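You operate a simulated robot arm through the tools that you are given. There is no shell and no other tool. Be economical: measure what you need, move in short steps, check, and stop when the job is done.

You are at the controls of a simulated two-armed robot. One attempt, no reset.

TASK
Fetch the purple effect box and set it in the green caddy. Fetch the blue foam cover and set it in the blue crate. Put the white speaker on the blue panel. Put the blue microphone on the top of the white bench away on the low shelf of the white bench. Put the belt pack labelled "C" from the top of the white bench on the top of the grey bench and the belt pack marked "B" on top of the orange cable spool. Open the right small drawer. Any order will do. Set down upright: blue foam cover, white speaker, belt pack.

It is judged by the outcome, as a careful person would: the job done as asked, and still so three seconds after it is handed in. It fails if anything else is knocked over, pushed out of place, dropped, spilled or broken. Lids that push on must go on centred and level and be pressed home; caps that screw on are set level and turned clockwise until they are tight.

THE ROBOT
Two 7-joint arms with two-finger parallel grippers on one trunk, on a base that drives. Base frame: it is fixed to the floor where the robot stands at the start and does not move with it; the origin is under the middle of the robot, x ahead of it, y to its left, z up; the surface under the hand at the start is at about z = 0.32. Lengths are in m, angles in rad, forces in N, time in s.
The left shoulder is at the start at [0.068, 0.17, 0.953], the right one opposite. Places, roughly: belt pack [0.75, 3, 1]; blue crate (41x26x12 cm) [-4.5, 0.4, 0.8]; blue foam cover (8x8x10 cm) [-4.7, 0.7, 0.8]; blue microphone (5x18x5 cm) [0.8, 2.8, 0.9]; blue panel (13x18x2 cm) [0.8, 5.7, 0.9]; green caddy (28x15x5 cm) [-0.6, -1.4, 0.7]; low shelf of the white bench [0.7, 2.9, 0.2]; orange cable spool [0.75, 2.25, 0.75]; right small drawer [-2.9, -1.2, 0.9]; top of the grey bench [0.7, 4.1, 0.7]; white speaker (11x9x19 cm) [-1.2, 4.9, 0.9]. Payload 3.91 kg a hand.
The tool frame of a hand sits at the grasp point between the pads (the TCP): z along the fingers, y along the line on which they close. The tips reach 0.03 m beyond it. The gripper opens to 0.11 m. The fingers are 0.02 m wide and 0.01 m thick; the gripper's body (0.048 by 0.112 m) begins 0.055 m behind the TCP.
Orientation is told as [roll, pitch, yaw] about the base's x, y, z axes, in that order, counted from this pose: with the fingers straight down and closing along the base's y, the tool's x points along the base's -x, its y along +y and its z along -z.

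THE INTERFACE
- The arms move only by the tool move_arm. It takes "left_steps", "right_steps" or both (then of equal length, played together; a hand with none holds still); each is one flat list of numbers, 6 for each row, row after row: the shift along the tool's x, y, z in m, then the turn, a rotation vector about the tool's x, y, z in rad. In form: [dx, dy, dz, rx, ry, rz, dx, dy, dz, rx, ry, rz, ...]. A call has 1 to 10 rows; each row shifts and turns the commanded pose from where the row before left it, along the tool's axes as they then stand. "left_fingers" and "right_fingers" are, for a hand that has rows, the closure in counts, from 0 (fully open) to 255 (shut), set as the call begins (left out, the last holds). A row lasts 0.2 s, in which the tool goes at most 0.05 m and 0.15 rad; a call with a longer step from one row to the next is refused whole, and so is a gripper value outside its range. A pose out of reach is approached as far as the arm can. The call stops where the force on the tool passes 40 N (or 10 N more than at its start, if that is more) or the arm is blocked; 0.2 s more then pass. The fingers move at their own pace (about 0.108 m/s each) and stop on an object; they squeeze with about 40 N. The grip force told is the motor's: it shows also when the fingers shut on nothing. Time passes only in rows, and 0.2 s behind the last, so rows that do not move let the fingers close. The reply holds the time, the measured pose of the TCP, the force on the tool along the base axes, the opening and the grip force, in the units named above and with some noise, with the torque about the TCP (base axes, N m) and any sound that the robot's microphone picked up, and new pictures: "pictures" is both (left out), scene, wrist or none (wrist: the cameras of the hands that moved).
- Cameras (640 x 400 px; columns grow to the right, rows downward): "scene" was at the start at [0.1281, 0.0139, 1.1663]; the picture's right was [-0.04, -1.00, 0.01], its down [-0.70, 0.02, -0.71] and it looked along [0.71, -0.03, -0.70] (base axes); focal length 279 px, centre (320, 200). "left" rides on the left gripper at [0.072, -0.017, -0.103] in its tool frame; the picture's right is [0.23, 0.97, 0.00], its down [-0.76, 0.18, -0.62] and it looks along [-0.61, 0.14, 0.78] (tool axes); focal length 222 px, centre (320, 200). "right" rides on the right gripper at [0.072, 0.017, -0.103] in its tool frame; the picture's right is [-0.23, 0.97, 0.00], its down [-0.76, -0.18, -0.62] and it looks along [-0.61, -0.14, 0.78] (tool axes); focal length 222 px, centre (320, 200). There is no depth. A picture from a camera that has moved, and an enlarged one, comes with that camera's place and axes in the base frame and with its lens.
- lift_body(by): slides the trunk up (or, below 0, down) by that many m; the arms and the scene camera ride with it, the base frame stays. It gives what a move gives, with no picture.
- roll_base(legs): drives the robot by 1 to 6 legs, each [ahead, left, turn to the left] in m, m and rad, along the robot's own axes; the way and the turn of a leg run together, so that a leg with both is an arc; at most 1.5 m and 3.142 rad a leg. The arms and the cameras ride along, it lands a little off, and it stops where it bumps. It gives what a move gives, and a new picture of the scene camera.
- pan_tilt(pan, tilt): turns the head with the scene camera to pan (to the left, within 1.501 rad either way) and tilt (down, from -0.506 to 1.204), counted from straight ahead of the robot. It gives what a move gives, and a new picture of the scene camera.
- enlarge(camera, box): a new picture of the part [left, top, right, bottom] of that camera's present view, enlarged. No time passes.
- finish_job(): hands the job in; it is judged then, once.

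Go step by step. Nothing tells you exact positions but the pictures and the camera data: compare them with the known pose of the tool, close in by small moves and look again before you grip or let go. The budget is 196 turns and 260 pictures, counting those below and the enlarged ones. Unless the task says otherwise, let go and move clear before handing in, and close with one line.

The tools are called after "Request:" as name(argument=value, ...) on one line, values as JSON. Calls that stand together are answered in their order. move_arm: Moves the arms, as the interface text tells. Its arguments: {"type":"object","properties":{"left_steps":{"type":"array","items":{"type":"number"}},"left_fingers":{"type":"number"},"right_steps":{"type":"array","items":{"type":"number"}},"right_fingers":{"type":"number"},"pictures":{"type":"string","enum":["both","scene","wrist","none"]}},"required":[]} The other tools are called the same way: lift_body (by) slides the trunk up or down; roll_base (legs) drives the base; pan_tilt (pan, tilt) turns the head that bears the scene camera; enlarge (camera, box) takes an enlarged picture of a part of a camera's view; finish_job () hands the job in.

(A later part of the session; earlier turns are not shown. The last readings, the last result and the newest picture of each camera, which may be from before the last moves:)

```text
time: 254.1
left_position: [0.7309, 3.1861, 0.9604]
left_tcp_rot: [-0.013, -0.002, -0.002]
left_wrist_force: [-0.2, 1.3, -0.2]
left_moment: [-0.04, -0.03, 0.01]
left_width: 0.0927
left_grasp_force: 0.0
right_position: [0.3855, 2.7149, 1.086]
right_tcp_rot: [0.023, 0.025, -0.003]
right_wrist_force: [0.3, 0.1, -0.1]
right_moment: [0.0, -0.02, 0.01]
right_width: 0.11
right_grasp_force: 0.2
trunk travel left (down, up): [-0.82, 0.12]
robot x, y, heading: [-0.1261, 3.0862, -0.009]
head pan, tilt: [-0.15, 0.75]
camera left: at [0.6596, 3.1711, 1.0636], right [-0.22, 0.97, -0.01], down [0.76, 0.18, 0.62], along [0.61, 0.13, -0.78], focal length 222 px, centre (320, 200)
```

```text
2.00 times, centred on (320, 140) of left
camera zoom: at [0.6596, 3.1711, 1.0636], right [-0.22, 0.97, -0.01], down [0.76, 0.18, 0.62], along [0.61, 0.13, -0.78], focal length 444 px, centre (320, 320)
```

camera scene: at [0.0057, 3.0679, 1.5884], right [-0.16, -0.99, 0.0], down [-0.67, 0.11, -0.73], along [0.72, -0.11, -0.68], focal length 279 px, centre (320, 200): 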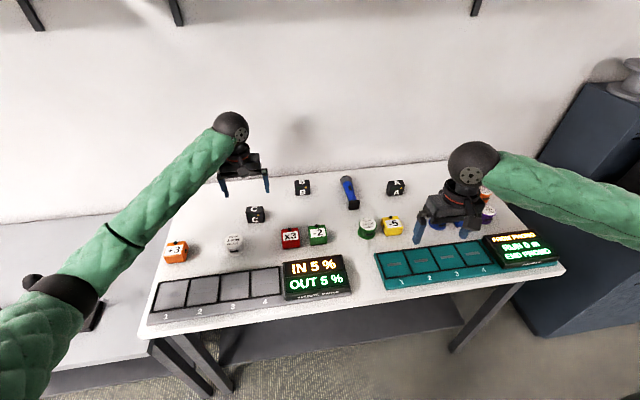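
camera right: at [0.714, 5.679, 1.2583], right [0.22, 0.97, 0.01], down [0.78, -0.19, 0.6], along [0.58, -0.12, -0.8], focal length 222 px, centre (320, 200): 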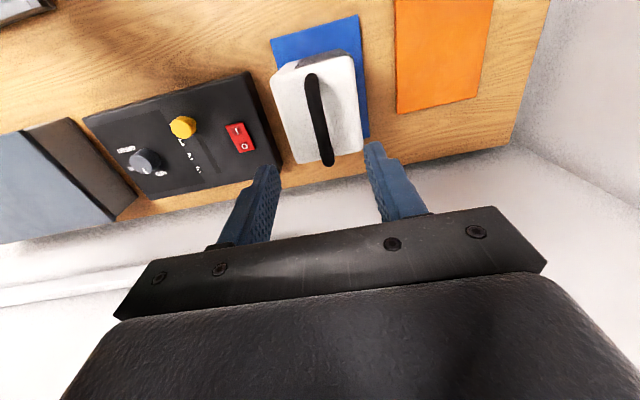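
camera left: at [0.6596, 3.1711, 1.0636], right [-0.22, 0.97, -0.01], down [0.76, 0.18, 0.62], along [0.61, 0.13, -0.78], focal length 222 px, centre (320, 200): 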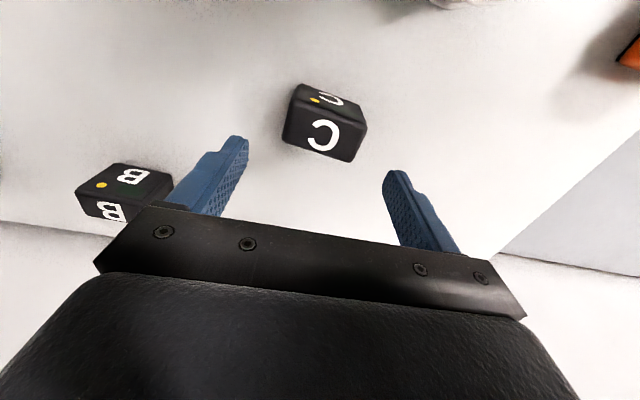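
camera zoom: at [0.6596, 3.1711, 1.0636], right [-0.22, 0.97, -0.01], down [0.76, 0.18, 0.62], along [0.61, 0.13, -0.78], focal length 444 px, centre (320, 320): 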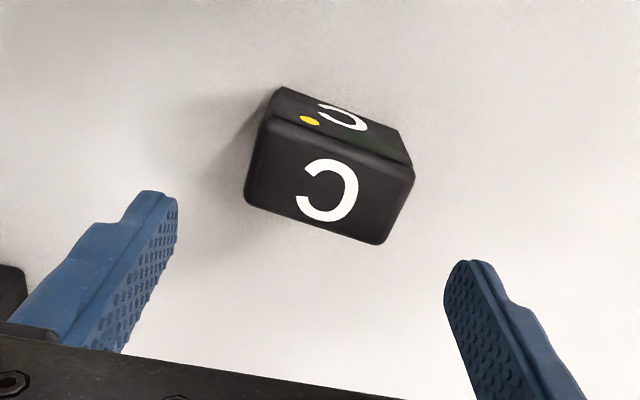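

Request:
move_arm(left_steps=[0.01, 0, 0.02, 0, 0, 0.1, 0, 0, 0.02, 0, 0, 0], pictures="wrist")

Request:
enlarge(camera="left", box=[160, 40, 480, 240])

```text
time: 254.7
left_position: [0.7203, 3.1844, 0.9208]
left_tcp_rot: [-0.013, 0.001, -0.106]
left_wrist_force: [-1.1, 0.2, 0.5]
left_moment: [0.0, 0.02, 0.0]
left_width: 0.0927
left_grasp_force: 0.2
right_position: [0.3855, 2.7159, 1.0862]
right_tcp_rot: [0.022, 0.024, -0.001]
right_wrist_force: [0.7, -0.2, 0.2]
right_moment: [0.0, 0.04, 0.0]
right_width: 0.11
right_grasp_force: 0.0
trunk travel left (down, up): [-0.82, 0.12]
robot x, y, heading: [-0.1237, 3.0827, -0.002]
head pan, tilt: [-0.15, 0.75]
camera left: at [0.6485, 3.1772, 1.0237], right [-0.12, 0.99, -0.01], down [0.78, 0.11, 0.62], along [0.62, 0.07, -0.78], focal length 222 px, centre (320, 200)
```

left: 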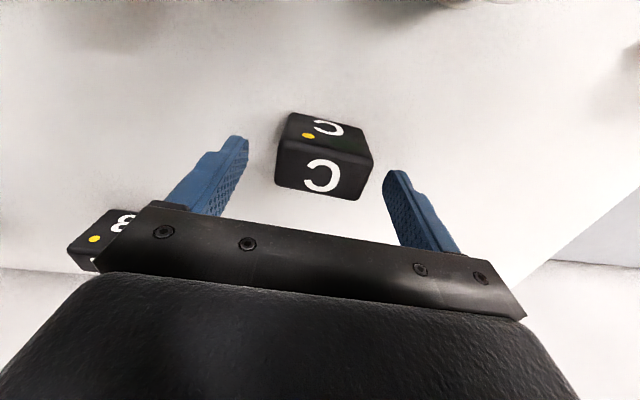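

```text
2.00 times, centred on (320, 140) of left
camera zoom: at [0.6485, 3.1772, 1.0237], right [-0.12, 0.99, -0.01], down [0.78, 0.11, 0.62], along [0.62, 0.07, -0.78], focal length 444 px, centre (320, 320)
```

zoom: 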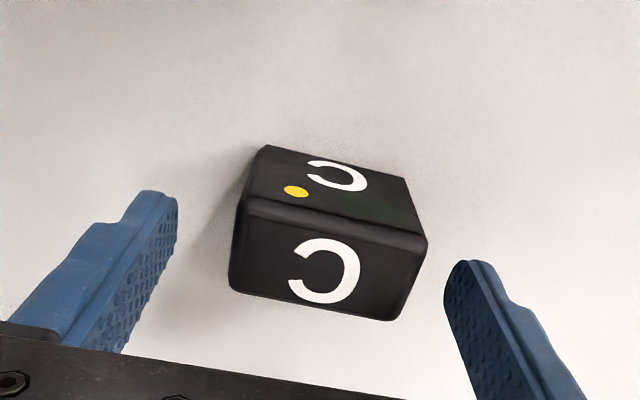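

Request:
move_arm(left_steps=[-0.006, 0.002, 0.018, 0, 0, 0, 0, 0, 0.018, 0, 0, 0], pictures="none")

Request:
move_arm(left_steps=[0, 0, 0, 0, 0, 0, 0, 0, 0, 0, 0, 0, 0, 0, 0, 0, 0, 0], left_fingers=255, pictures="wrist")

Request:
move_arm(left_steps=[0, 0, -0.01, 0, 0, 0, 0, 0, -0.02, 0, 0, 0, 0, 0, -0.02, 0, 0, 0], pictures="wrist")

```text
time: 255.3
left_position: [0.7262, 3.185, 0.8849]
left_tcp_rot: [-0.013, -0.003, -0.104]
left_wrist_force: [0.1, 0.0, -0.4]
left_moment: [-0.01, 0.01, -0.02]
left_width: 0.0928
left_grasp_force: 0.0
right_position: [0.386, 2.715, 1.0867]
right_tcp_rot: [0.024, 0.022, -0.002]
right_wrist_force: [-0.3, -0.4, 0.0]
right_moment: [0.0, 0.02, 0.01]
right_width: 0.1101
right_grasp_force: 0.1
trunk travel left (down, up): [-0.82, 0.12]
robot x, y, heading: [-0.1294, 3.0818, -0.008]
head pan, tilt: [-0.15, 0.75]
```

```text
time: 256.1
left_position: [0.7267, 3.186, 0.885]
left_tcp_rot: [-0.013, -0.003, -0.101]
left_wrist_force: [-0.5, 0.0, 1.5]
left_moment: [0.12, 0.01, 0.0]
left_width: 0.0595
left_grasp_force: 39.8
right_position: [0.3856, 2.7152, 1.0861]
right_tcp_rot: [0.021, 0.024, -0.002]
right_wrist_force: [-0.9, 0.7, 0.2]
right_moment: [-0.06, -0.03, -0.02]
right_width: 0.1102
right_grasp_force: 0.1
trunk travel left (down, up): [-0.82, 0.12]
robot x, y, heading: [-0.1265, 3.0847, -0.014]
head pan, tilt: [-0.15, 0.75]
camera left: at [0.6546, 3.1781, 0.9885], right [-0.13, 0.99, -0.01], down [0.78, 0.11, 0.62], along [0.62, 0.07, -0.78], focal length 222 px, centre (320, 200)
```

left: 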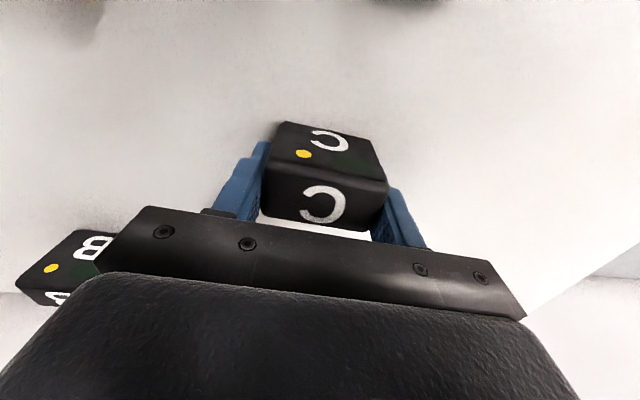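

```text
time: 256.9
left_position: [0.7276, 3.187, 0.9343]
left_tcp_rot: [-0.012, -0.002, -0.102]
left_wrist_force: [-0.7, -1.4, -1.2]
left_moment: [0.01, -0.01, 0.03]
left_width: 0.0596
left_grasp_force: 39.9
right_position: [0.386, 2.7153, 1.0867]
right_tcp_rot: [0.022, 0.024, 0.0]
right_wrist_force: [-0.7, -0.1, 0.5]
right_moment: [-0.02, -0.01, -0.01]
right_width: 0.11
right_grasp_force: 0.1
trunk travel left (down, up): [-0.82, 0.12]
robot x, y, heading: [-0.1225, 3.0847, -0.008]
head pan, tilt: [-0.15, 0.75]
camera left: at [0.6547, 3.1784, 1.0373], right [-0.13, 0.99, -0.01], down [0.78, 0.11, 0.62], along [0.62, 0.07, -0.78], focal length 222 px, centre (320, 200)
```

left: 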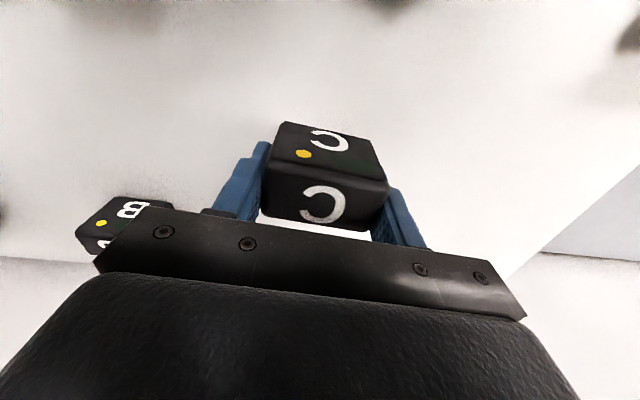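

C is held. I'll raise it, retract, and strafe left to the grey bench.

Request:
move_arm(left_steps=[0, 0, -0.045, 0, 0, -0.1, 0.02, 0, -0.04, 0, 0, 0, 0.04, 0, -0.03, 0, 0, 0, 0.045, 0, 0, 0, 0, 0, 0.045, 0, 0, 0, 0, 0], pictures="none")

Request:
roll_base(legs=[[0, 0.95, 0]])

Request:
pan_tilt(pan=0.1, tilt=0.8)

```text
time: 258.1
left_position: [0.5737, 3.1895, 1.0493]
left_tcp_rot: [-0.014, -0.001, -0.003]
left_wrist_force: [0.2, 0.8, -1.0]
left_moment: [0.01, -0.03, 0.01]
left_width: 0.0596
left_grasp_force: 40.1
right_position: [0.3852, 2.715, 1.0877]
right_tcp_rot: [0.023, 0.024, -0.002]
right_wrist_force: [0.5, 0.5, -1.0]
right_moment: [-0.03, -0.01, 0.0]
right_width: 0.1099
right_grasp_force: 0.1
trunk travel left (down, up): [-0.82, 0.12]
robot x, y, heading: [-0.126, 3.0837, -0.008]
head pan, tilt: [-0.15, 0.75]
```

```text
time: 263.1
left_position: [0.5877, 4.1398, 1.0499]
left_tcp_rot: [-0.013, -0.002, -0.011]
left_wrist_force: [-0.3, 0.0, -1.6]
left_moment: [0.0, -0.02, 0.0]
left_width: 0.0597
left_grasp_force: 40.2
right_position: [0.3946, 3.6702, 1.0866]
right_tcp_rot: [0.023, 0.026, -0.01]
right_wrist_force: [-0.5, 0.6, -0.7]
right_moment: [0.0, -0.03, 0.0]
right_width: 0.1099
right_grasp_force: 0.1
trunk travel left (down, up): [-0.82, 0.12]
robot x, y, heading: [-0.1148, 4.0375, -0.017]
head pan, tilt: [-0.15, 0.75]
camera scene: at [0.0169, 4.0246, 1.5884], right [-0.17, -0.99, 0.0], down [-0.67, 0.11, -0.73], along [0.72, -0.12, -0.68], focal length 279 px, centre (320, 200)
```

scene: 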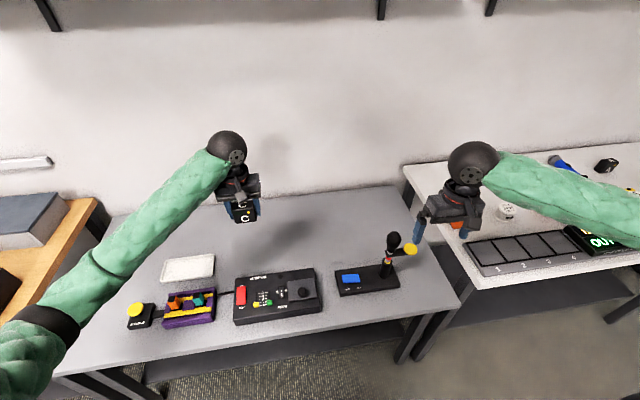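

```text
time: 263.9
left_position: [0.5883, 4.1416, 1.0489]
left_tcp_rot: [-0.011, 0.0, -0.01]
left_wrist_force: [0.3, 0.3, -0.9]
left_moment: [0.0, 0.01, 0.0]
left_width: 0.0592
left_grasp_force: 40.4
right_position: [0.394, 3.6695, 1.0864]
right_tcp_rot: [0.023, 0.025, -0.011]
right_wrist_force: [0.3, 0.3, -0.6]
right_moment: [0.01, 0.01, 0.01]
right_width: 0.1098
right_grasp_force: 0.1
trunk travel left (down, up): [-0.82, 0.12]
robot x, y, heading: [-0.1138, 4.034, -0.012]
head pan, tilt: [0.099, 0.799]
camera scene: at [0.0156, 4.0447, 1.5845], right [0.08, -1.0, 0.0], down [-0.71, -0.06, -0.7], along [0.69, 0.06, -0.72], focal length 279 px, centre (320, 200)
```

scene: 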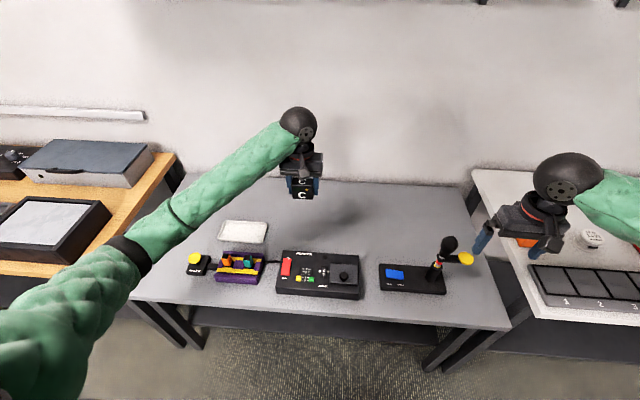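

Request:
move_arm(left_steps=[-0.03, -0.025, 0.02, 0, 0, 0, -0.03, -0.025, 0.03, 0, 0, 0, -0.03, -0.025, 0.03, 0, 0, 0, -0.02, -0.025, 0.03, 0, 0, 0, 0, 0, 0.04, 0, 0, 0], pictures="both")

Request:
enlarge(camera="scene", box=[240, 120, 480, 270])

```text
time: 265.1
left_position: [0.6985, 4.0378, 0.9019]
left_tcp_rot: [-0.013, -0.001, -0.011]
left_wrist_force: [1.2, 0.1, -1.6]
left_moment: [-0.02, 0.01, -0.03]
left_width: 0.0598
left_grasp_force: 40.3
right_position: [0.3947, 3.6687, 1.0867]
right_tcp_rot: [0.021, 0.024, -0.011]
right_wrist_force: [-0.2, 0.1, 0.8]
right_moment: [-0.01, 0.01, -0.04]
right_width: 0.1102
right_grasp_force: 0.1
trunk travel left (down, up): [-0.82, 0.12]
robot x, y, heading: [-0.1187, 4.0376, -0.017]
head pan, tilt: [0.099, 0.799]
camera scene: at [0.0154, 4.0459, 1.5846], right [0.08, -1.0, 0.0], down [-0.71, -0.06, -0.7], along [0.69, 0.06, -0.72], focal length 279 px, centre (320, 200)
camera left: at [0.6274, 4.0238, 1.0048], right [-0.22, 0.98, -0.01], down [0.76, 0.18, 0.62], along [0.61, 0.13, -0.78], focal length 222 px, centre (320, 200)
```

scene: 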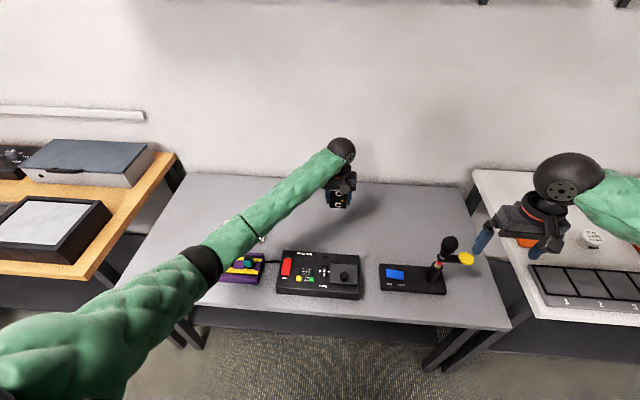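
left: 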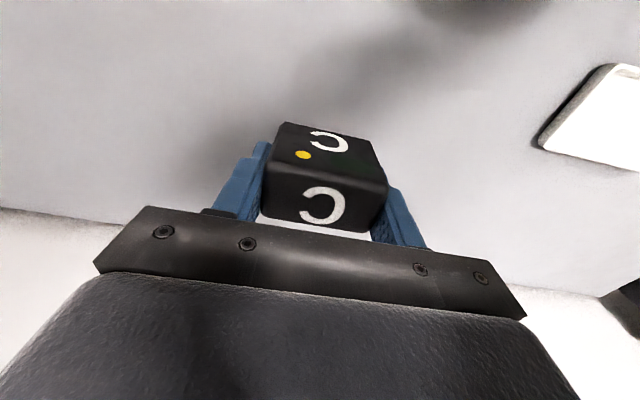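

```text
2.67 times, centred on (360, 195) of scene
camera zoom: at [0.0154, 4.0459, 1.5846], right [0.08, -1.0, 0.0], down [-0.71, -0.06, -0.7], along [0.69, 0.06, -0.72], focal length 744 px, centre (213, 213)
```

zoom: 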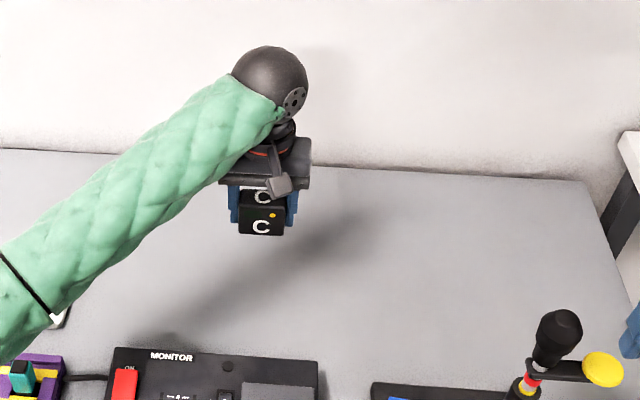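

Request:
move_arm(left_steps=[0, 0, 0.03, 0, 0, 0, 0, 0, 0.025, 0, 0, 0, 0, 0, 0.01, 0, 0, 0], pictures="wrist")

Request:
enlarge(camera="scene", box=[280, 150, 400, 225])

```text
time: 265.9
left_position: [0.6972, 4.0356, 0.8355]
left_tcp_rot: [-0.013, -0.001, -0.012]
left_wrist_force: [0.5, -0.7, -1.2]
left_moment: [0.01, -0.01, 0.01]
left_width: 0.0599
left_grasp_force: 39.6
right_position: [0.3955, 3.6682, 1.0855]
right_tcp_rot: [0.022, 0.024, -0.009]
right_wrist_force: [-0.7, -0.1, 0.0]
right_moment: [-0.01, 0.0, 0.0]
right_width: 0.1098
right_grasp_force: 0.0
trunk travel left (down, up): [-0.82, 0.12]
robot x, y, heading: [-0.1148, 4.0348, -0.022]
head pan, tilt: [0.099, 0.799]
camera left: at [0.6264, 4.0214, 0.9392], right [-0.22, 0.98, -0.01], down [0.76, 0.18, 0.62], along [0.61, 0.12, -0.78], focal length 222 px, centre (320, 200)
```

left: 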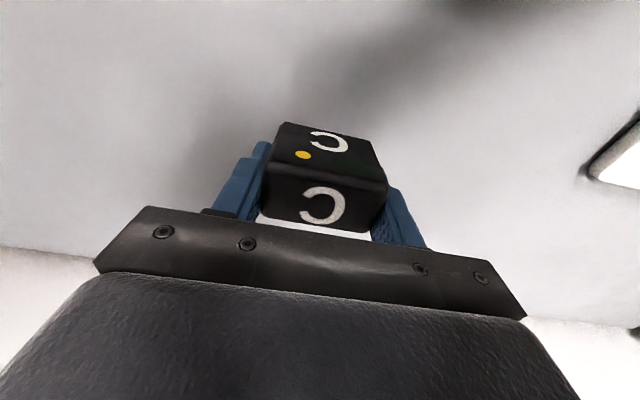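

```text
5.33 times, centred on (340, 188) of scene
camera zoom: at [0.0157, 4.0442, 1.5845], right [0.08, -1.0, 0.0], down [-0.71, -0.06, -0.7], along [0.69, 0.06, -0.72], focal length 1488 px, centre (213, 267)
```

zoom: 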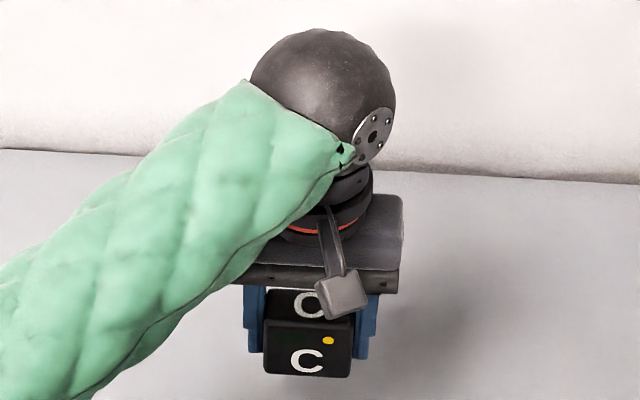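

Request:
move_arm(left_steps=[0, 0, 0.015, 0, 0, 0, 0, 0, 0.01, 0, 0, 0], pictures="wrist")

Request:
enlarge(camera="scene", box=[280, 150, 400, 225])

```text
time: 266.5
left_position: [0.6976, 4.0358, 0.8113]
left_tcp_rot: [-0.013, -0.003, -0.01]
left_wrist_force: [-0.1, -0.3, -1.2]
left_moment: [0.02, 0.01, 0.02]
left_width: 0.0598
left_grasp_force: 40.4
right_position: [0.3949, 3.6674, 1.0861]
right_tcp_rot: [0.022, 0.025, -0.01]
right_wrist_force: [-0.2, 0.1, -0.9]
right_moment: [-0.02, 0.0, 0.01]
right_width: 0.1099
right_grasp_force: 0.1
trunk travel left (down, up): [-0.82, 0.12]
robot x, y, heading: [-0.1131, 4.0411, -0.022]
head pan, tilt: [0.099, 0.799]
camera left: at [0.6267, 4.0214, 0.9145], right [-0.22, 0.98, -0.01], down [0.76, 0.18, 0.62], along [0.61, 0.12, -0.78], focal length 222 px, centre (320, 200)
```

left: 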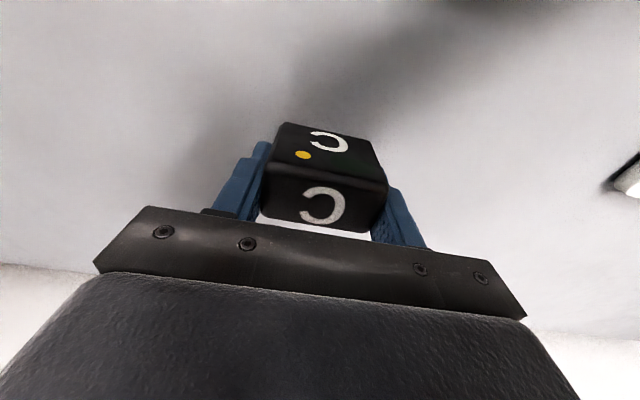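

```text
5.33 times, centred on (340, 188) of scene
camera zoom: at [0.0157, 4.0446, 1.5844], right [0.08, -1.0, 0.0], down [-0.71, -0.06, -0.7], along [0.69, 0.06, -0.72], focal length 1488 px, centre (213, 267)
```

zoom: 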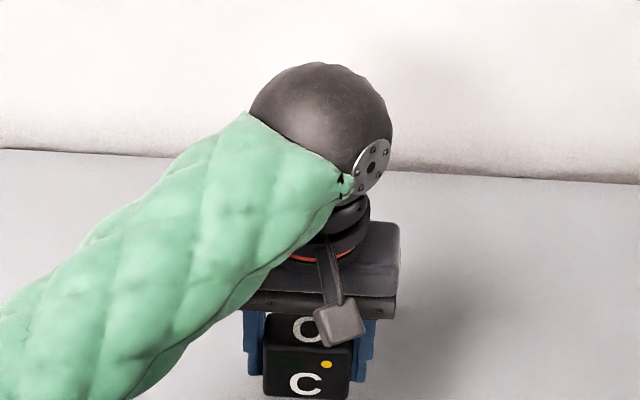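

Request:
move_arm(left_steps=[0, 0, 0.006, 0, 0, 0, 0, 0, 0.006, 0, 0, 0, 0, 0, 0.004, 0, 0, 0], pictures="none")

Request:
move_arm(left_steps=[0, 0, 0.004, 0, 0, 0, 0, 0, 0.004, 0, 0, 0], pictures="none")

```text
time: 267.3
left_position: [0.6985, 4.035, 0.7955]
left_tcp_rot: [-0.013, 0.0, -0.012]
left_wrist_force: [0.2, -0.3, -1.3]
left_moment: [-0.01, 0.0, 0.04]
left_width: 0.0597
left_grasp_force: 40.5
right_position: [0.3936, 3.6686, 1.0869]
right_tcp_rot: [0.023, 0.024, -0.011]
right_wrist_force: [-0.3, -0.8, 0.2]
right_moment: [0.01, 0.02, -0.01]
right_width: 0.1101
right_grasp_force: 0.1
trunk travel left (down, up): [-0.82, 0.12]
robot x, y, heading: [-0.1156, 4.0377, -0.014]
head pan, tilt: [0.099, 0.799]
```

```text
time: 267.9
left_position: [0.6976, 4.0352, 0.7862]
left_tcp_rot: [-0.011, 0.0, -0.012]
left_wrist_force: [1.1, -0.3, -2.0]
left_moment: [0.04, -0.04, -0.03]
left_width: 0.0597
left_grasp_force: 39.8
right_position: [0.3949, 3.6674, 1.0857]
right_tcp_rot: [0.023, 0.024, -0.01]
right_wrist_force: [-0.3, -0.3, -0.5]
right_moment: [0.02, 0.01, -0.02]
right_width: 0.1101
right_grasp_force: 0.0
trunk travel left (down, up): [-0.82, 0.12]
robot x, y, heading: [-0.1115, 4.0364, -0.017]
head pan, tilt: [0.099, 0.799]
```

Request:
move_arm(left_steps=[0, 0, 0.004, 0, 0, 0, 0, 0, 0.004, 0, 0, 0], pictures="none")

Request:
move_arm(left_steps=[0, 0, 0.004, 0, 0, 0, 0, 0, 0.004, 0, 0, 0], pictures="wrist")

```text
time: 268.5
left_position: [0.6973, 4.0346, 0.7775]
left_tcp_rot: [-0.011, 0.0, -0.012]
left_wrist_force: [0.6, 0.1, -1.2]
left_moment: [-0.02, 0.0, 0.0]
left_width: 0.0594
left_grasp_force: 39.7
right_position: [0.3954, 3.669, 1.0857]
right_tcp_rot: [0.024, 0.024, -0.011]
right_wrist_force: [1.1, -0.3, -0.7]
right_moment: [0.02, 0.05, 0.02]
right_width: 0.1101
right_grasp_force: 0.0
trunk travel left (down, up): [-0.82, 0.12]
robot x, y, heading: [-0.1126, 4.0362, -0.014]
head pan, tilt: [0.099, 0.799]
```

```text
time: 269.1
left_position: [0.6967, 4.0343, 0.7747]
left_tcp_rot: [-0.014, -0.004, -0.009]
left_wrist_force: [-1.4, 1.8, 26.9]
left_moment: [0.89, 0.45, 0.05]
left_width: 0.0596
left_grasp_force: 39.7
right_position: [0.393, 3.6687, 1.0878]
right_tcp_rot: [0.023, 0.021, -0.01]
right_wrist_force: [-0.6, 0.1, 0.2]
right_moment: [0.0, 0.03, 0.01]
right_width: 0.1099
right_grasp_force: 0.0
trunk travel left (down, up): [-0.82, 0.12]
robot x, y, heading: [-0.1174, 4.04, -0.016]
head pan, tilt: [0.099, 0.799]
camera left: at [0.6262, 4.02, 0.8779], right [-0.22, 0.98, -0.01], down [0.76, 0.18, 0.62], along [0.61, 0.12, -0.78], focal length 222 px, centre (320, 200)
```

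left: 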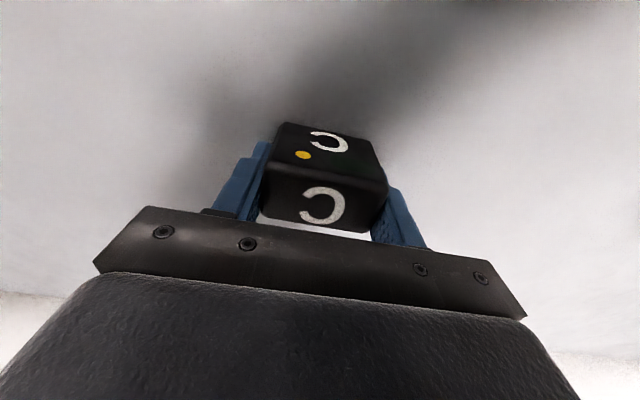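

Contact. I'll relax, open, and rise.

Request:
move_arm(left_steps=[0, 0, -0.004, 0, 0, 0, 0, 0, 0, 0, 0, 0], pictures="none")

Request:
move_arm(left_steps=[0, 0, 0, 0, 0, 0, 0, 0, 0, 0, 0, 0, 0, 0, -0.02, 0, 0, 0, 0, 0, -0.04, 0, 0, 0, 0, 0, -0.04, 0, 0, 0, 0, 0, -0.04, 0, 0, 0, 0, 0, -0.04, 0, 0, 0, 0.04, 0, -0.02, 0, 0, 0, 0.04, 0, 0, 0, 0, 0], left_fingers=40, pictures="wrist")

```text
time: 269.7
left_position: [0.6962, 4.0341, 0.7749]
left_tcp_rot: [-0.012, -0.001, -0.011]
left_wrist_force: [2.6, -1.1, 11.4]
left_moment: [0.38, -0.04, -0.07]
left_width: 0.0599
left_grasp_force: 39.9
right_position: [0.3942, 3.6677, 1.0859]
right_tcp_rot: [0.025, 0.024, -0.01]
right_wrist_force: [0.2, 0.6, 0.0]
right_moment: [-0.03, -0.01, 0.04]
right_width: 0.1098
right_grasp_force: 0.1
trunk travel left (down, up): [-0.82, 0.12]
robot x, y, heading: [-0.1182, 4.0369, -0.018]
head pan, tilt: [0.099, 0.799]
```

```text
time: 271.7
left_position: [0.6162, 4.0369, 0.9749]
left_tcp_rot: [-0.012, -0.003, -0.011]
left_wrist_force: [-0.3, -0.9, 0.4]
left_moment: [0.04, -0.04, -0.02]
left_width: 0.0928
left_grasp_force: 0.0
right_position: [0.393, 3.6677, 1.0858]
right_tcp_rot: [0.022, 0.024, -0.011]
right_wrist_force: [-0.5, 0.0, 0.2]
right_moment: [0.0, -0.02, 0.02]
right_width: 0.1099
right_grasp_force: 0.1
trunk travel left (down, up): [-0.82, 0.12]
robot x, y, heading: [-0.1169, 4.0369, -0.016]
head pan, tilt: [0.099, 0.799]
camera left: at [0.5452, 4.0222, 1.0791], right [-0.22, 0.98, -0.01], down [0.76, 0.18, 0.62], along [0.61, 0.13, -0.78], focal length 222 px, centre (320, 200)
```

left: 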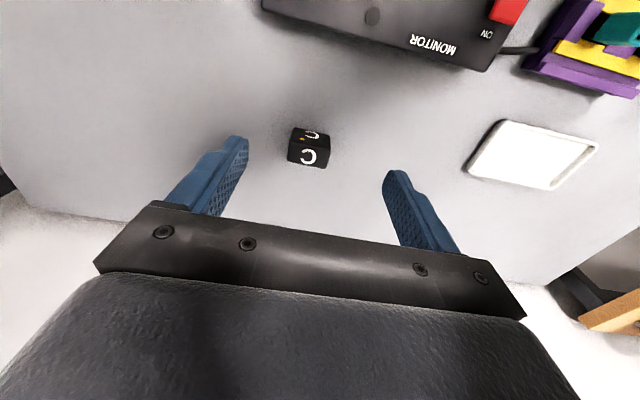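

C stands upright on the grey bench. I'll go back to the white bench and look for the orange spool.

Request:
move_arm(left_steps=[0.04, 0, -0.03, 0, 0, 0, 0.04, 0, -0.03, 0, 0, 0, 0.045, 0, -0.02, 0, 0, 0, 0.045, 0.02, 0, 0, 0, 0, 0.045, 0.02, 0, 0, 0, 0], left_fingers=0, pictures="none")

Request:
roll_base(legs=[[0, -1.15, 0.015]])

Request:
pan_tilt(pan=-0.7, tilt=0.75)

```text
time: 272.9
left_position: [0.4024, 4.0822, 1.0555]
left_tcp_rot: [-0.014, -0.002, -0.012]
left_wrist_force: [0.4, -0.4, -0.6]
left_moment: [0.0, -0.02, -0.01]
left_width: 0.11
left_grasp_force: 0.0
right_position: [0.3937, 3.6671, 1.0864]
right_tcp_rot: [0.023, 0.025, -0.01]
right_wrist_force: [1.0, 0.3, 0.5]
right_moment: [-0.03, 0.0, -0.01]
right_width: 0.1101
right_grasp_force: 0.2
trunk travel left (down, up): [-0.82, 0.12]
robot x, y, heading: [-0.1146, 4.0372, -0.017]
head pan, tilt: [0.099, 0.799]
```

```text
time: 278.7
left_position: [0.3873, 2.9382, 1.0548]
left_tcp_rot: [-0.012, 0.001, -0.006]
left_wrist_force: [0.1, -0.1, 0.0]
left_moment: [-0.04, -0.03, -0.01]
left_width: 0.11
left_grasp_force: 0.0
right_position: [0.3807, 2.524, 1.087]
right_tcp_rot: [0.023, 0.024, -0.006]
right_wrist_force: [-0.5, 0.6, 0.3]
right_moment: [-0.01, -0.04, -0.03]
right_width: 0.11
right_grasp_force: 0.1
trunk travel left (down, up): [-0.82, 0.12]
robot x, y, heading: [-0.1315, 2.8921, -0.013]
head pan, tilt: [0.099, 0.799]
camera scene: at [-0.0006, 2.8984, 1.5845], right [0.09, -1.0, 0.0], down [-0.71, -0.06, -0.7], along [0.69, 0.06, -0.72], focal length 279 px, centre (320, 200)
```

scene: 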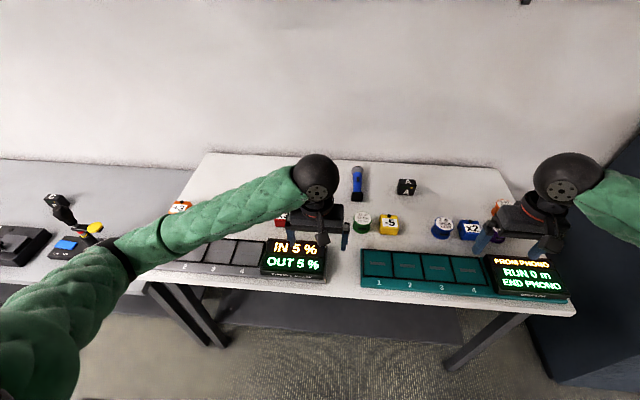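

```text
time: 279.9
left_position: [0.3871, 2.9381, 1.0554]
left_tcp_rot: [-0.011, -0.001, -0.005]
left_wrist_force: [-0.2, -0.1, -0.6]
left_moment: [-0.03, 0.01, -0.02]
left_width: 0.1102
left_grasp_force: 0.0
right_position: [0.381, 2.524, 1.0852]
right_tcp_rot: [0.023, 0.025, -0.004]
right_wrist_force: [-0.9, -0.4, -0.6]
right_moment: [-0.01, -0.02, 0.03]
right_width: 0.1099
right_grasp_force: 0.0
trunk travel left (down, up): [-0.82, 0.12]
robot x, y, heading: [-0.1324, 2.8912, -0.009]
head pan, tilt: [-0.7, 0.75]
camera scene: at [-0.0181, 2.8373, 1.5884], right [-0.65, -0.76, 0.0], down [-0.52, 0.45, -0.73], along [0.55, -0.48, -0.68], focal length 279 px, centre (320, 200)
```

scene: 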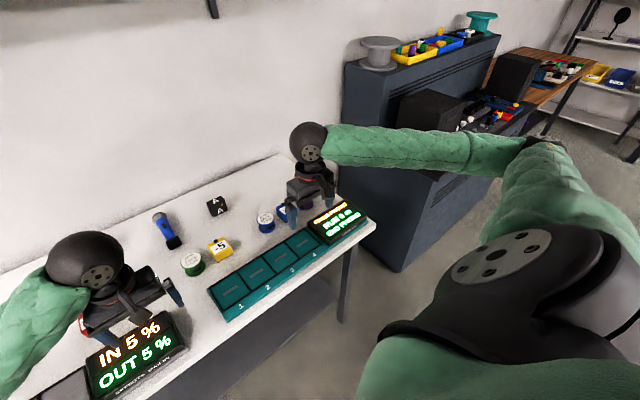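

Request:
move_arm(right_steps=[0.03, -0.03, -0.025, 0, 0, 0, 0.03, -0.03, -0.025, 0, 0, 0, 0.03, -0.03, -0.025, 0, 0, 0, 0, -0.04, -0.02, 0, 0, 0, 0, -0.04, -0.02, 0, 0, 0], pictures="scene")

Request:
enlarge(camera="scene", box=[140, 150, 380, 300])

```text
time: 281.1
left_position: [0.3858, 2.9382, 1.0549]
left_tcp_rot: [-0.012, -0.002, -0.006]
left_wrist_force: [0.1, -0.6, 0.3]
left_moment: [-0.01, -0.02, 0.02]
left_width: 0.1101
left_grasp_force: 0.1
right_position: [0.2912, 2.3512, 1.2004]
right_tcp_rot: [0.022, 0.023, -0.004]
right_wrist_force: [-0.4, 0.0, 0.6]
right_moment: [0.0, -0.01, -0.01]
right_width: 0.1099
right_grasp_force: 0.0
trunk travel left (down, up): [-0.82, 0.12]
robot x, y, heading: [-0.1313, 2.8922, -0.006]
head pan, tilt: [-0.7, 0.75]
camera scene: at [-0.0188, 2.8376, 1.5884], right [-0.65, -0.76, 0.0], down [-0.52, 0.45, -0.73], along [0.55, -0.48, -0.68], focal length 279 px, centre (320, 200)
```

scene: 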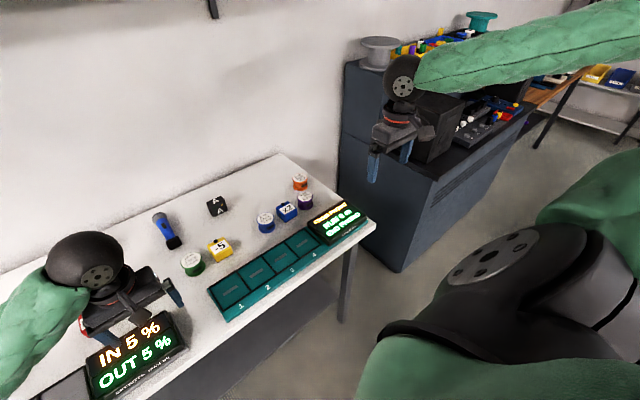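

```text
2.67 times, centred on (260, 225) of scene
camera zoom: at [-0.0188, 2.8376, 1.5884], right [-0.65, -0.76, 0.0], down [-0.52, 0.45, -0.73], along [0.55, -0.48, -0.68], focal length 744 px, centre (480, 133)
```

zoom: 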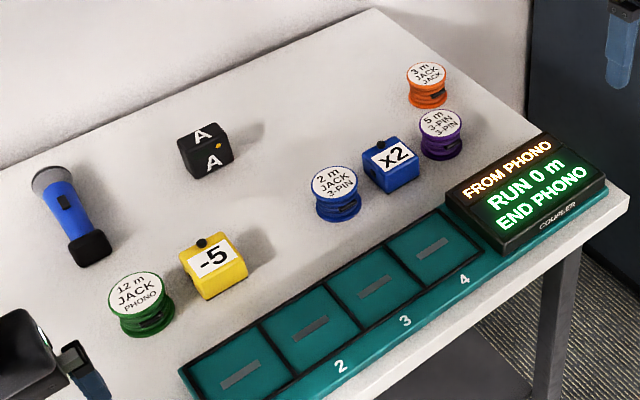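

The orange spool ("3 m JACK JACK") is at about [0.71, 2.31]. I'll pick up B with the right hand, shifting the base left and slightly closer.

Request:
roll_base(legs=[[0.06, 0.31, 0]])

Request:
pan_tilt(pan=-0.1, tilt=0.8)

Request:
move_arm(right_steps=[-0.04, 0.025, 0, 0, 0, 0, -0.04, 0.025, 0, 0, 0, 0, -0.04, 0.025, 0.01, 0, 0, 0, -0.04, 0.025, 0.02, 0, 0, 0, -0.04, 0.025, 0.02, 0, 0, 0, -0.03, 0.035, 0.02, 0, 0, 0, -0.03, 0.035, 0.02, 0, 0, 0, -0.03, 0.035, 0.02, 0, 0, 0, -0.03, 0.035, 0.02, 0, 0, 0, -0.03, 0.035, 0.02, 0, 0, 0], pictures="both")

```text
time: 283.2
left_position: [0.4505, 3.2481, 1.0548]
left_tcp_rot: [-0.012, 0.0, -0.007]
left_wrist_force: [-0.4, -0.2, 0.1]
left_moment: [0.01, 0.02, -0.02]
left_width: 0.1103
left_grasp_force: 0.1
right_position: [0.3551, 2.6589, 1.1993]
right_tcp_rot: [0.023, 0.023, -0.004]
right_wrist_force: [0.7, 0.0, 0.9]
right_moment: [0.0, 0.01, 0.02]
right_width: 0.1099
right_grasp_force: 0.1
trunk travel left (down, up): [-0.82, 0.12]
robot x, y, heading: [-0.0647, 3.2002, -0.013]
head pan, tilt: [-0.7, 0.75]
camera scene: at [0.0455, 3.1462, 1.5884], right [-0.65, -0.76, 0.0], down [-0.52, 0.45, -0.73], along [0.55, -0.48, -0.68], focal length 279 px, centre (320, 200)
```

scene: 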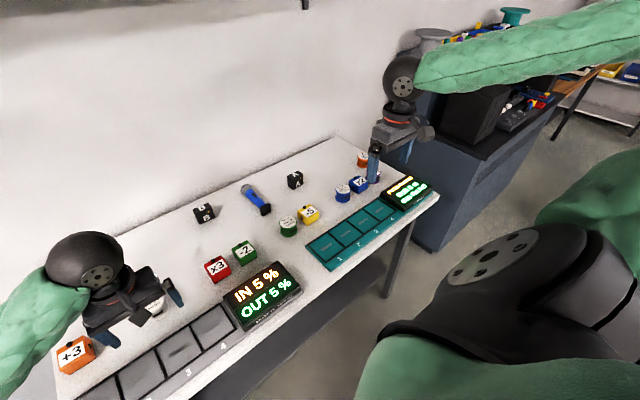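

```text
time: 284.2
left_position: [0.4506, 3.2464, 1.0557]
left_tcp_rot: [-0.013, 0.0, -0.007]
left_wrist_force: [0.1, -0.1, 0.8]
left_moment: [0.03, -0.02, 0.0]
left_width: 0.1103
left_grasp_force: 0.2
right_position: [0.356, 2.6589, 1.2]
right_tcp_rot: [0.022, 0.026, -0.005]
right_wrist_force: [0.4, -0.3, 0.9]
right_moment: [0.03, -0.02, 0.02]
right_width: 0.1101
right_grasp_force: 0.0
trunk travel left (down, up): [-0.82, 0.12]
robot x, y, heading: [-0.0653, 3.2016, -0.014]
head pan, tilt: [-0.099, 0.799]
camera scene: at [0.0628, 3.1907, 1.5845], right [-0.11, -0.99, 0.0], down [-0.71, 0.08, -0.7], along [0.69, -0.08, -0.72], focal length 279 px, centre (320, 200)
```

scene: 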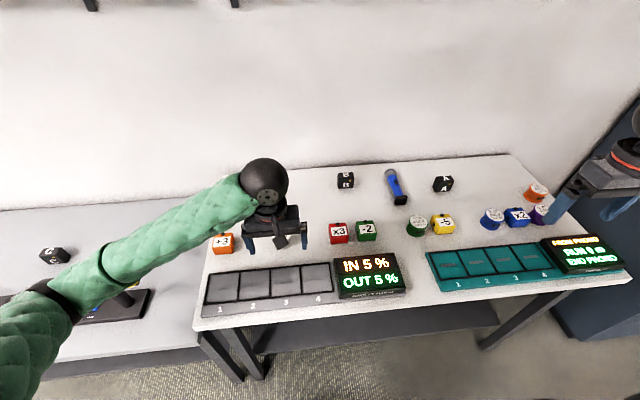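

```text
refused: row 4 steps farther than a row can; nothing moved
```

Request:
move_arm(right_steps=[-0.038, 0.03, 0, 0, 0, 0, -0.038, 0.03, 0, 0, 0, 0, -0.038, 0.03, 0, 0, 0, 0, -0.038, 0.03, 0, 0, 0, 0, -0.038, 0.03, 0, 0, 0, 0, -0.038, 0.03, 0, 0, 0, 0, -0.038, 0.03, 0, 0, 0, 0, -0.038, 0.03, 0, 0, 0, 0, -0.038, 0.03, 0, 0, 0, 0, -0.038, 0.03, 0, 0, 0, 0], pictures="none")

Request:
move_arm(right_steps=[-0.03, 0.02, 0.03, 0, 0, 0, -0.02, 0.02, 0.04, 0, 0, 0, 0, 0, 0.045, 0, 0, 0, 0, 0, 0.045, 0, 0, 0], pictures="both")

Request:
enlarge(camera="right", box=[160, 40, 480, 240])

```text
time: 286.4
left_position: [0.4523, 3.2469, 1.0541]
left_tcp_rot: [-0.016, 0.002, -0.007]
left_wrist_force: [-0.2, -0.1, -0.2]
left_moment: [-0.02, 0.01, 0.0]
left_width: 0.1098
left_grasp_force: 0.0
right_position: [0.7388, 2.9583, 1.1953]
right_tcp_rot: [0.021, 0.027, -0.008]
right_wrist_force: [0.3, 0.3, 0.2]
right_moment: [-0.01, 0.03, 0.0]
right_width: 0.11
right_grasp_force: 0.1
trunk travel left (down, up): [-0.82, 0.12]
robot x, y, heading: [-0.07, 3.1999, -0.012]
head pan, tilt: [-0.099, 0.799]
```

```text
time: 287.4
left_position: [0.4517, 3.2465, 1.0539]
left_tcp_rot: [-0.012, 0.0, -0.006]
left_wrist_force: [-0.5, -0.6, -0.6]
left_moment: [0.02, 0.01, 0.01]
left_width: 0.1101
left_grasp_force: 0.0
right_position: [0.7851, 3.0003, 1.0374]
right_tcp_rot: [0.023, 0.024, -0.005]
right_wrist_force: [1.5, -0.2, 1.4]
right_moment: [0.02, -0.01, -0.01]
right_width: 0.1099
right_grasp_force: 0.1
trunk travel left (down, up): [-0.82, 0.12]
robot x, y, heading: [-0.0691, 3.2027, -0.012]
head pan, tilt: [-0.099, 0.799]
camera scene: at [0.065, 3.1925, 1.5844], right [-0.11, -0.99, 0.0], down [-0.71, 0.08, -0.7], along [0.69, -0.08, -0.72], focal length 279 px, centre (320, 200)
camera right: at [0.7145, 3.0145, 1.1422], right [0.23, 0.97, 0.02], down [0.78, -0.2, 0.6], along [0.59, -0.13, -0.8], focal length 222 px, centre (320, 200)
```

scene: 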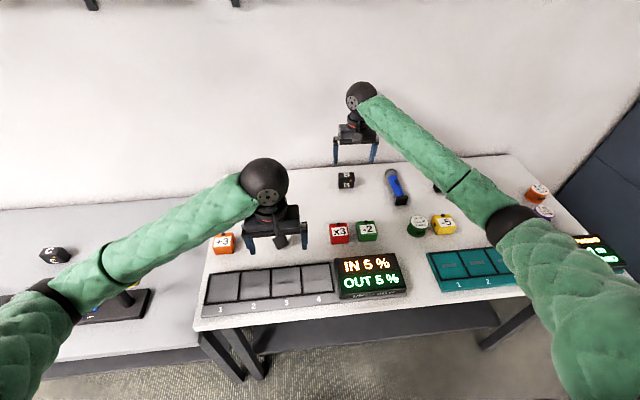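
right: 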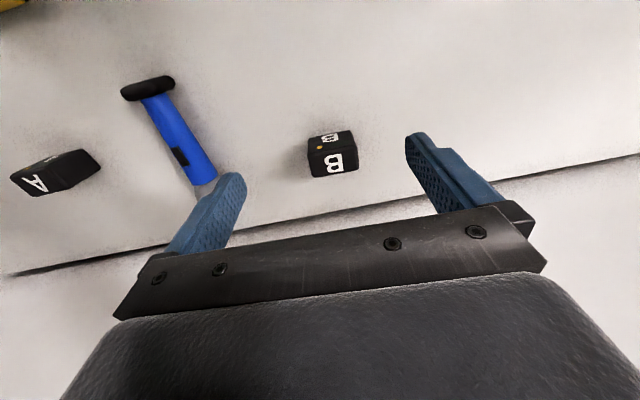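

```text
2.00 times, centred on (320, 140) of right
camera zoom: at [0.7145, 3.0145, 1.1422], right [0.23, 0.97, 0.02], down [0.78, -0.2, 0.6], along [0.59, -0.13, -0.8], focal length 444 px, centre (320, 320)
```

zoom: 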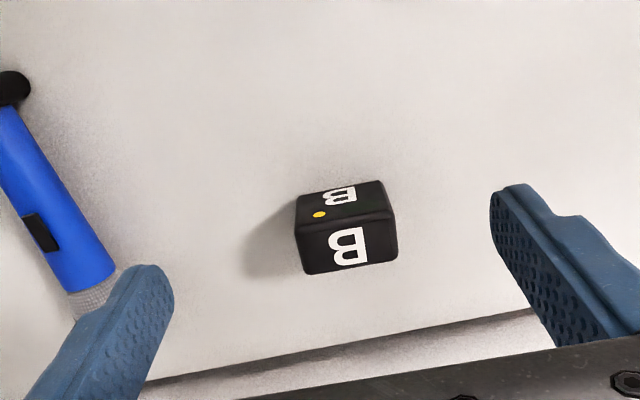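

Request:
move_arm(right_steps=[-0.03, 0.005, 0.02, 0.022, -0.024, 0.05, -0.025, 0.0, 0.03, 0, 0, 0.05, 0, 0, 0.04, 0, 0, 0, 0, 0, 0.03, 0, 0, 0], right_fingers=40, pictures="wrist")

Request:
enlarge(camera="right", box=[160, 40, 480, 240])

```text
time: 288.4
left_position: [0.4517, 3.2471, 1.0549]
left_tcp_rot: [-0.014, 0.0, -0.008]
left_wrist_force: [0.3, -0.2, -0.3]
left_moment: [-0.01, 0.03, -0.03]
left_width: 0.1101
left_grasp_force: 0.2
right_position: [0.8399, 3.0052, 0.9156]
right_tcp_rot: [0.0, 0.002, -0.107]
right_wrist_force: [-0.8, 0.9, 0.8]
right_moment: [0.01, 0.03, -0.02]
right_width: 0.0927
right_grasp_force: 0.1
trunk travel left (down, up): [-0.82, 0.12]
robot x, y, heading: [-0.066, 3.1981, -0.014]
head pan, tilt: [-0.099, 0.799]
camera right: at [0.7681, 3.0286, 1.0185], right [0.33, 0.94, 0.0], down [0.74, -0.26, 0.62], along [0.59, -0.21, -0.78], focal length 222 px, centre (320, 200)
```

right: 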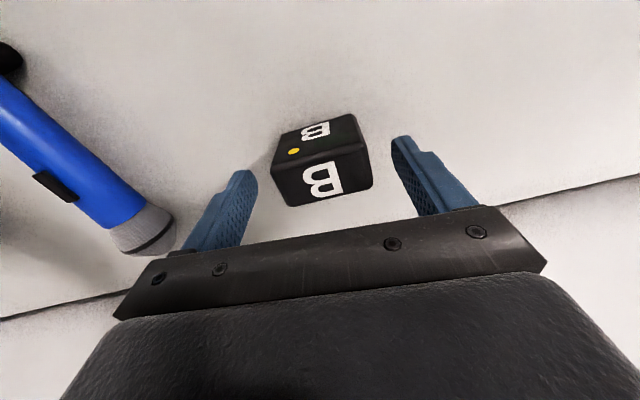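

```text
2.00 times, centred on (320, 140) of right
camera zoom: at [0.7681, 3.0286, 1.0185], right [0.33, 0.94, 0.0], down [0.74, -0.26, 0.62], along [0.59, -0.21, -0.78], focal length 444 px, centre (320, 320)
```

zoom: 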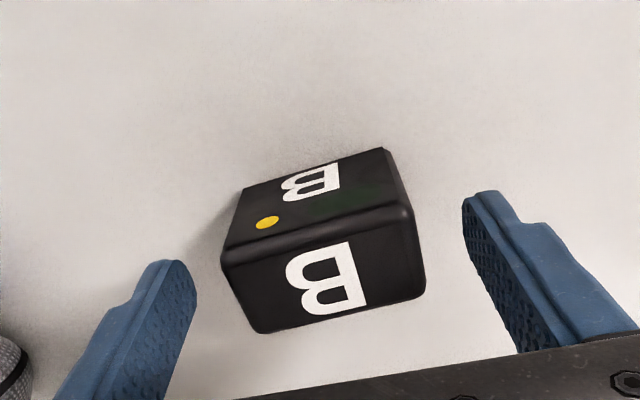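

Request:
move_arm(right_steps=[-0.002, 0.001, 0.015, 0, 0, 0, 0, 0, 0.015, 0, 0, 0], pictures="none")

Request:
move_arm(right_steps=[0, 0, 0, 0, 0, 0, 0, 0, 0, 0, 0, 0, 0, 0, 0, 0, 0, 0], right_fingers=255, pictures="none")

Request:
move_arm(right_steps=[0, 0, -0.01, 0, 0, 0, 0, 0, -0.03, 0, 0, 0, 0, 0, -0.04, 0, 0, 0], pictures="wrist")

```text
time: 289.0
left_position: [0.4514, 3.2471, 1.0551]
left_tcp_rot: [-0.013, 0.0, -0.007]
left_wrist_force: [0.7, 0.1, 0.1]
left_moment: [0.0, 0.03, 0.01]
left_width: 0.1101
left_grasp_force: 0.1
right_position: [0.8405, 3.0058, 0.8857]
right_tcp_rot: [0.0, 0.001, -0.108]
right_wrist_force: [-0.8, 0.1, 0.8]
right_moment: [0.03, 0.03, -0.02]
right_width: 0.0928
right_grasp_force: 0.1
trunk travel left (down, up): [-0.82, 0.12]
robot x, y, heading: [-0.069, 3.201, -0.011]
head pan, tilt: [-0.099, 0.799]
```

```text
time: 289.8
left_position: [0.4509, 3.2468, 1.0552]
left_tcp_rot: [-0.012, 0.001, -0.007]
left_wrist_force: [-0.2, 0.2, 0.2]
left_moment: [-0.02, 0.02, 0.0]
left_width: 0.1101
left_grasp_force: 0.1
right_position: [0.8405, 3.0052, 0.8865]
right_tcp_rot: [0.0, 0.001, -0.106]
right_wrist_force: [-0.6, -0.6, 1.6]
right_moment: [-0.03, 0.02, 0.03]
right_width: 0.0607
right_grasp_force: 40.4
trunk travel left (down, up): [-0.82, 0.12]
robot x, y, heading: [-0.0701, 3.2018, -0.012]
head pan, tilt: [-0.099, 0.799]
```

```text
time: 290.6
left_position: [0.4503, 3.2469, 1.0556]
left_tcp_rot: [-0.014, -0.001, -0.007]
left_wrist_force: [-0.5, -0.9, 0.3]
left_moment: [-0.01, -0.06, 0.0]
left_width: 0.1101
left_grasp_force: 0.1
right_position: [0.8398, 3.0064, 0.967]
right_tcp_rot: [0.0, 0.003, -0.103]
right_wrist_force: [-0.6, 0.4, -1.7]
right_moment: [-0.01, -0.02, 0.0]
right_width: 0.0604
right_grasp_force: 40.2
trunk travel left (down, up): [-0.82, 0.12]
robot x, y, heading: [-0.0662, 3.2024, -0.012]
head pan, tilt: [-0.099, 0.799]
camera right: at [0.7682, 3.0302, 1.0698], right [0.33, 0.94, 0.0], down [0.74, -0.26, 0.62], along [0.59, -0.2, -0.78], focal length 222 px, centre (320, 200)
```

right: 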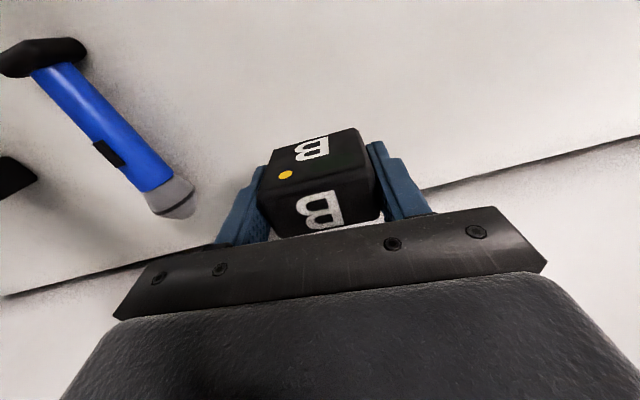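

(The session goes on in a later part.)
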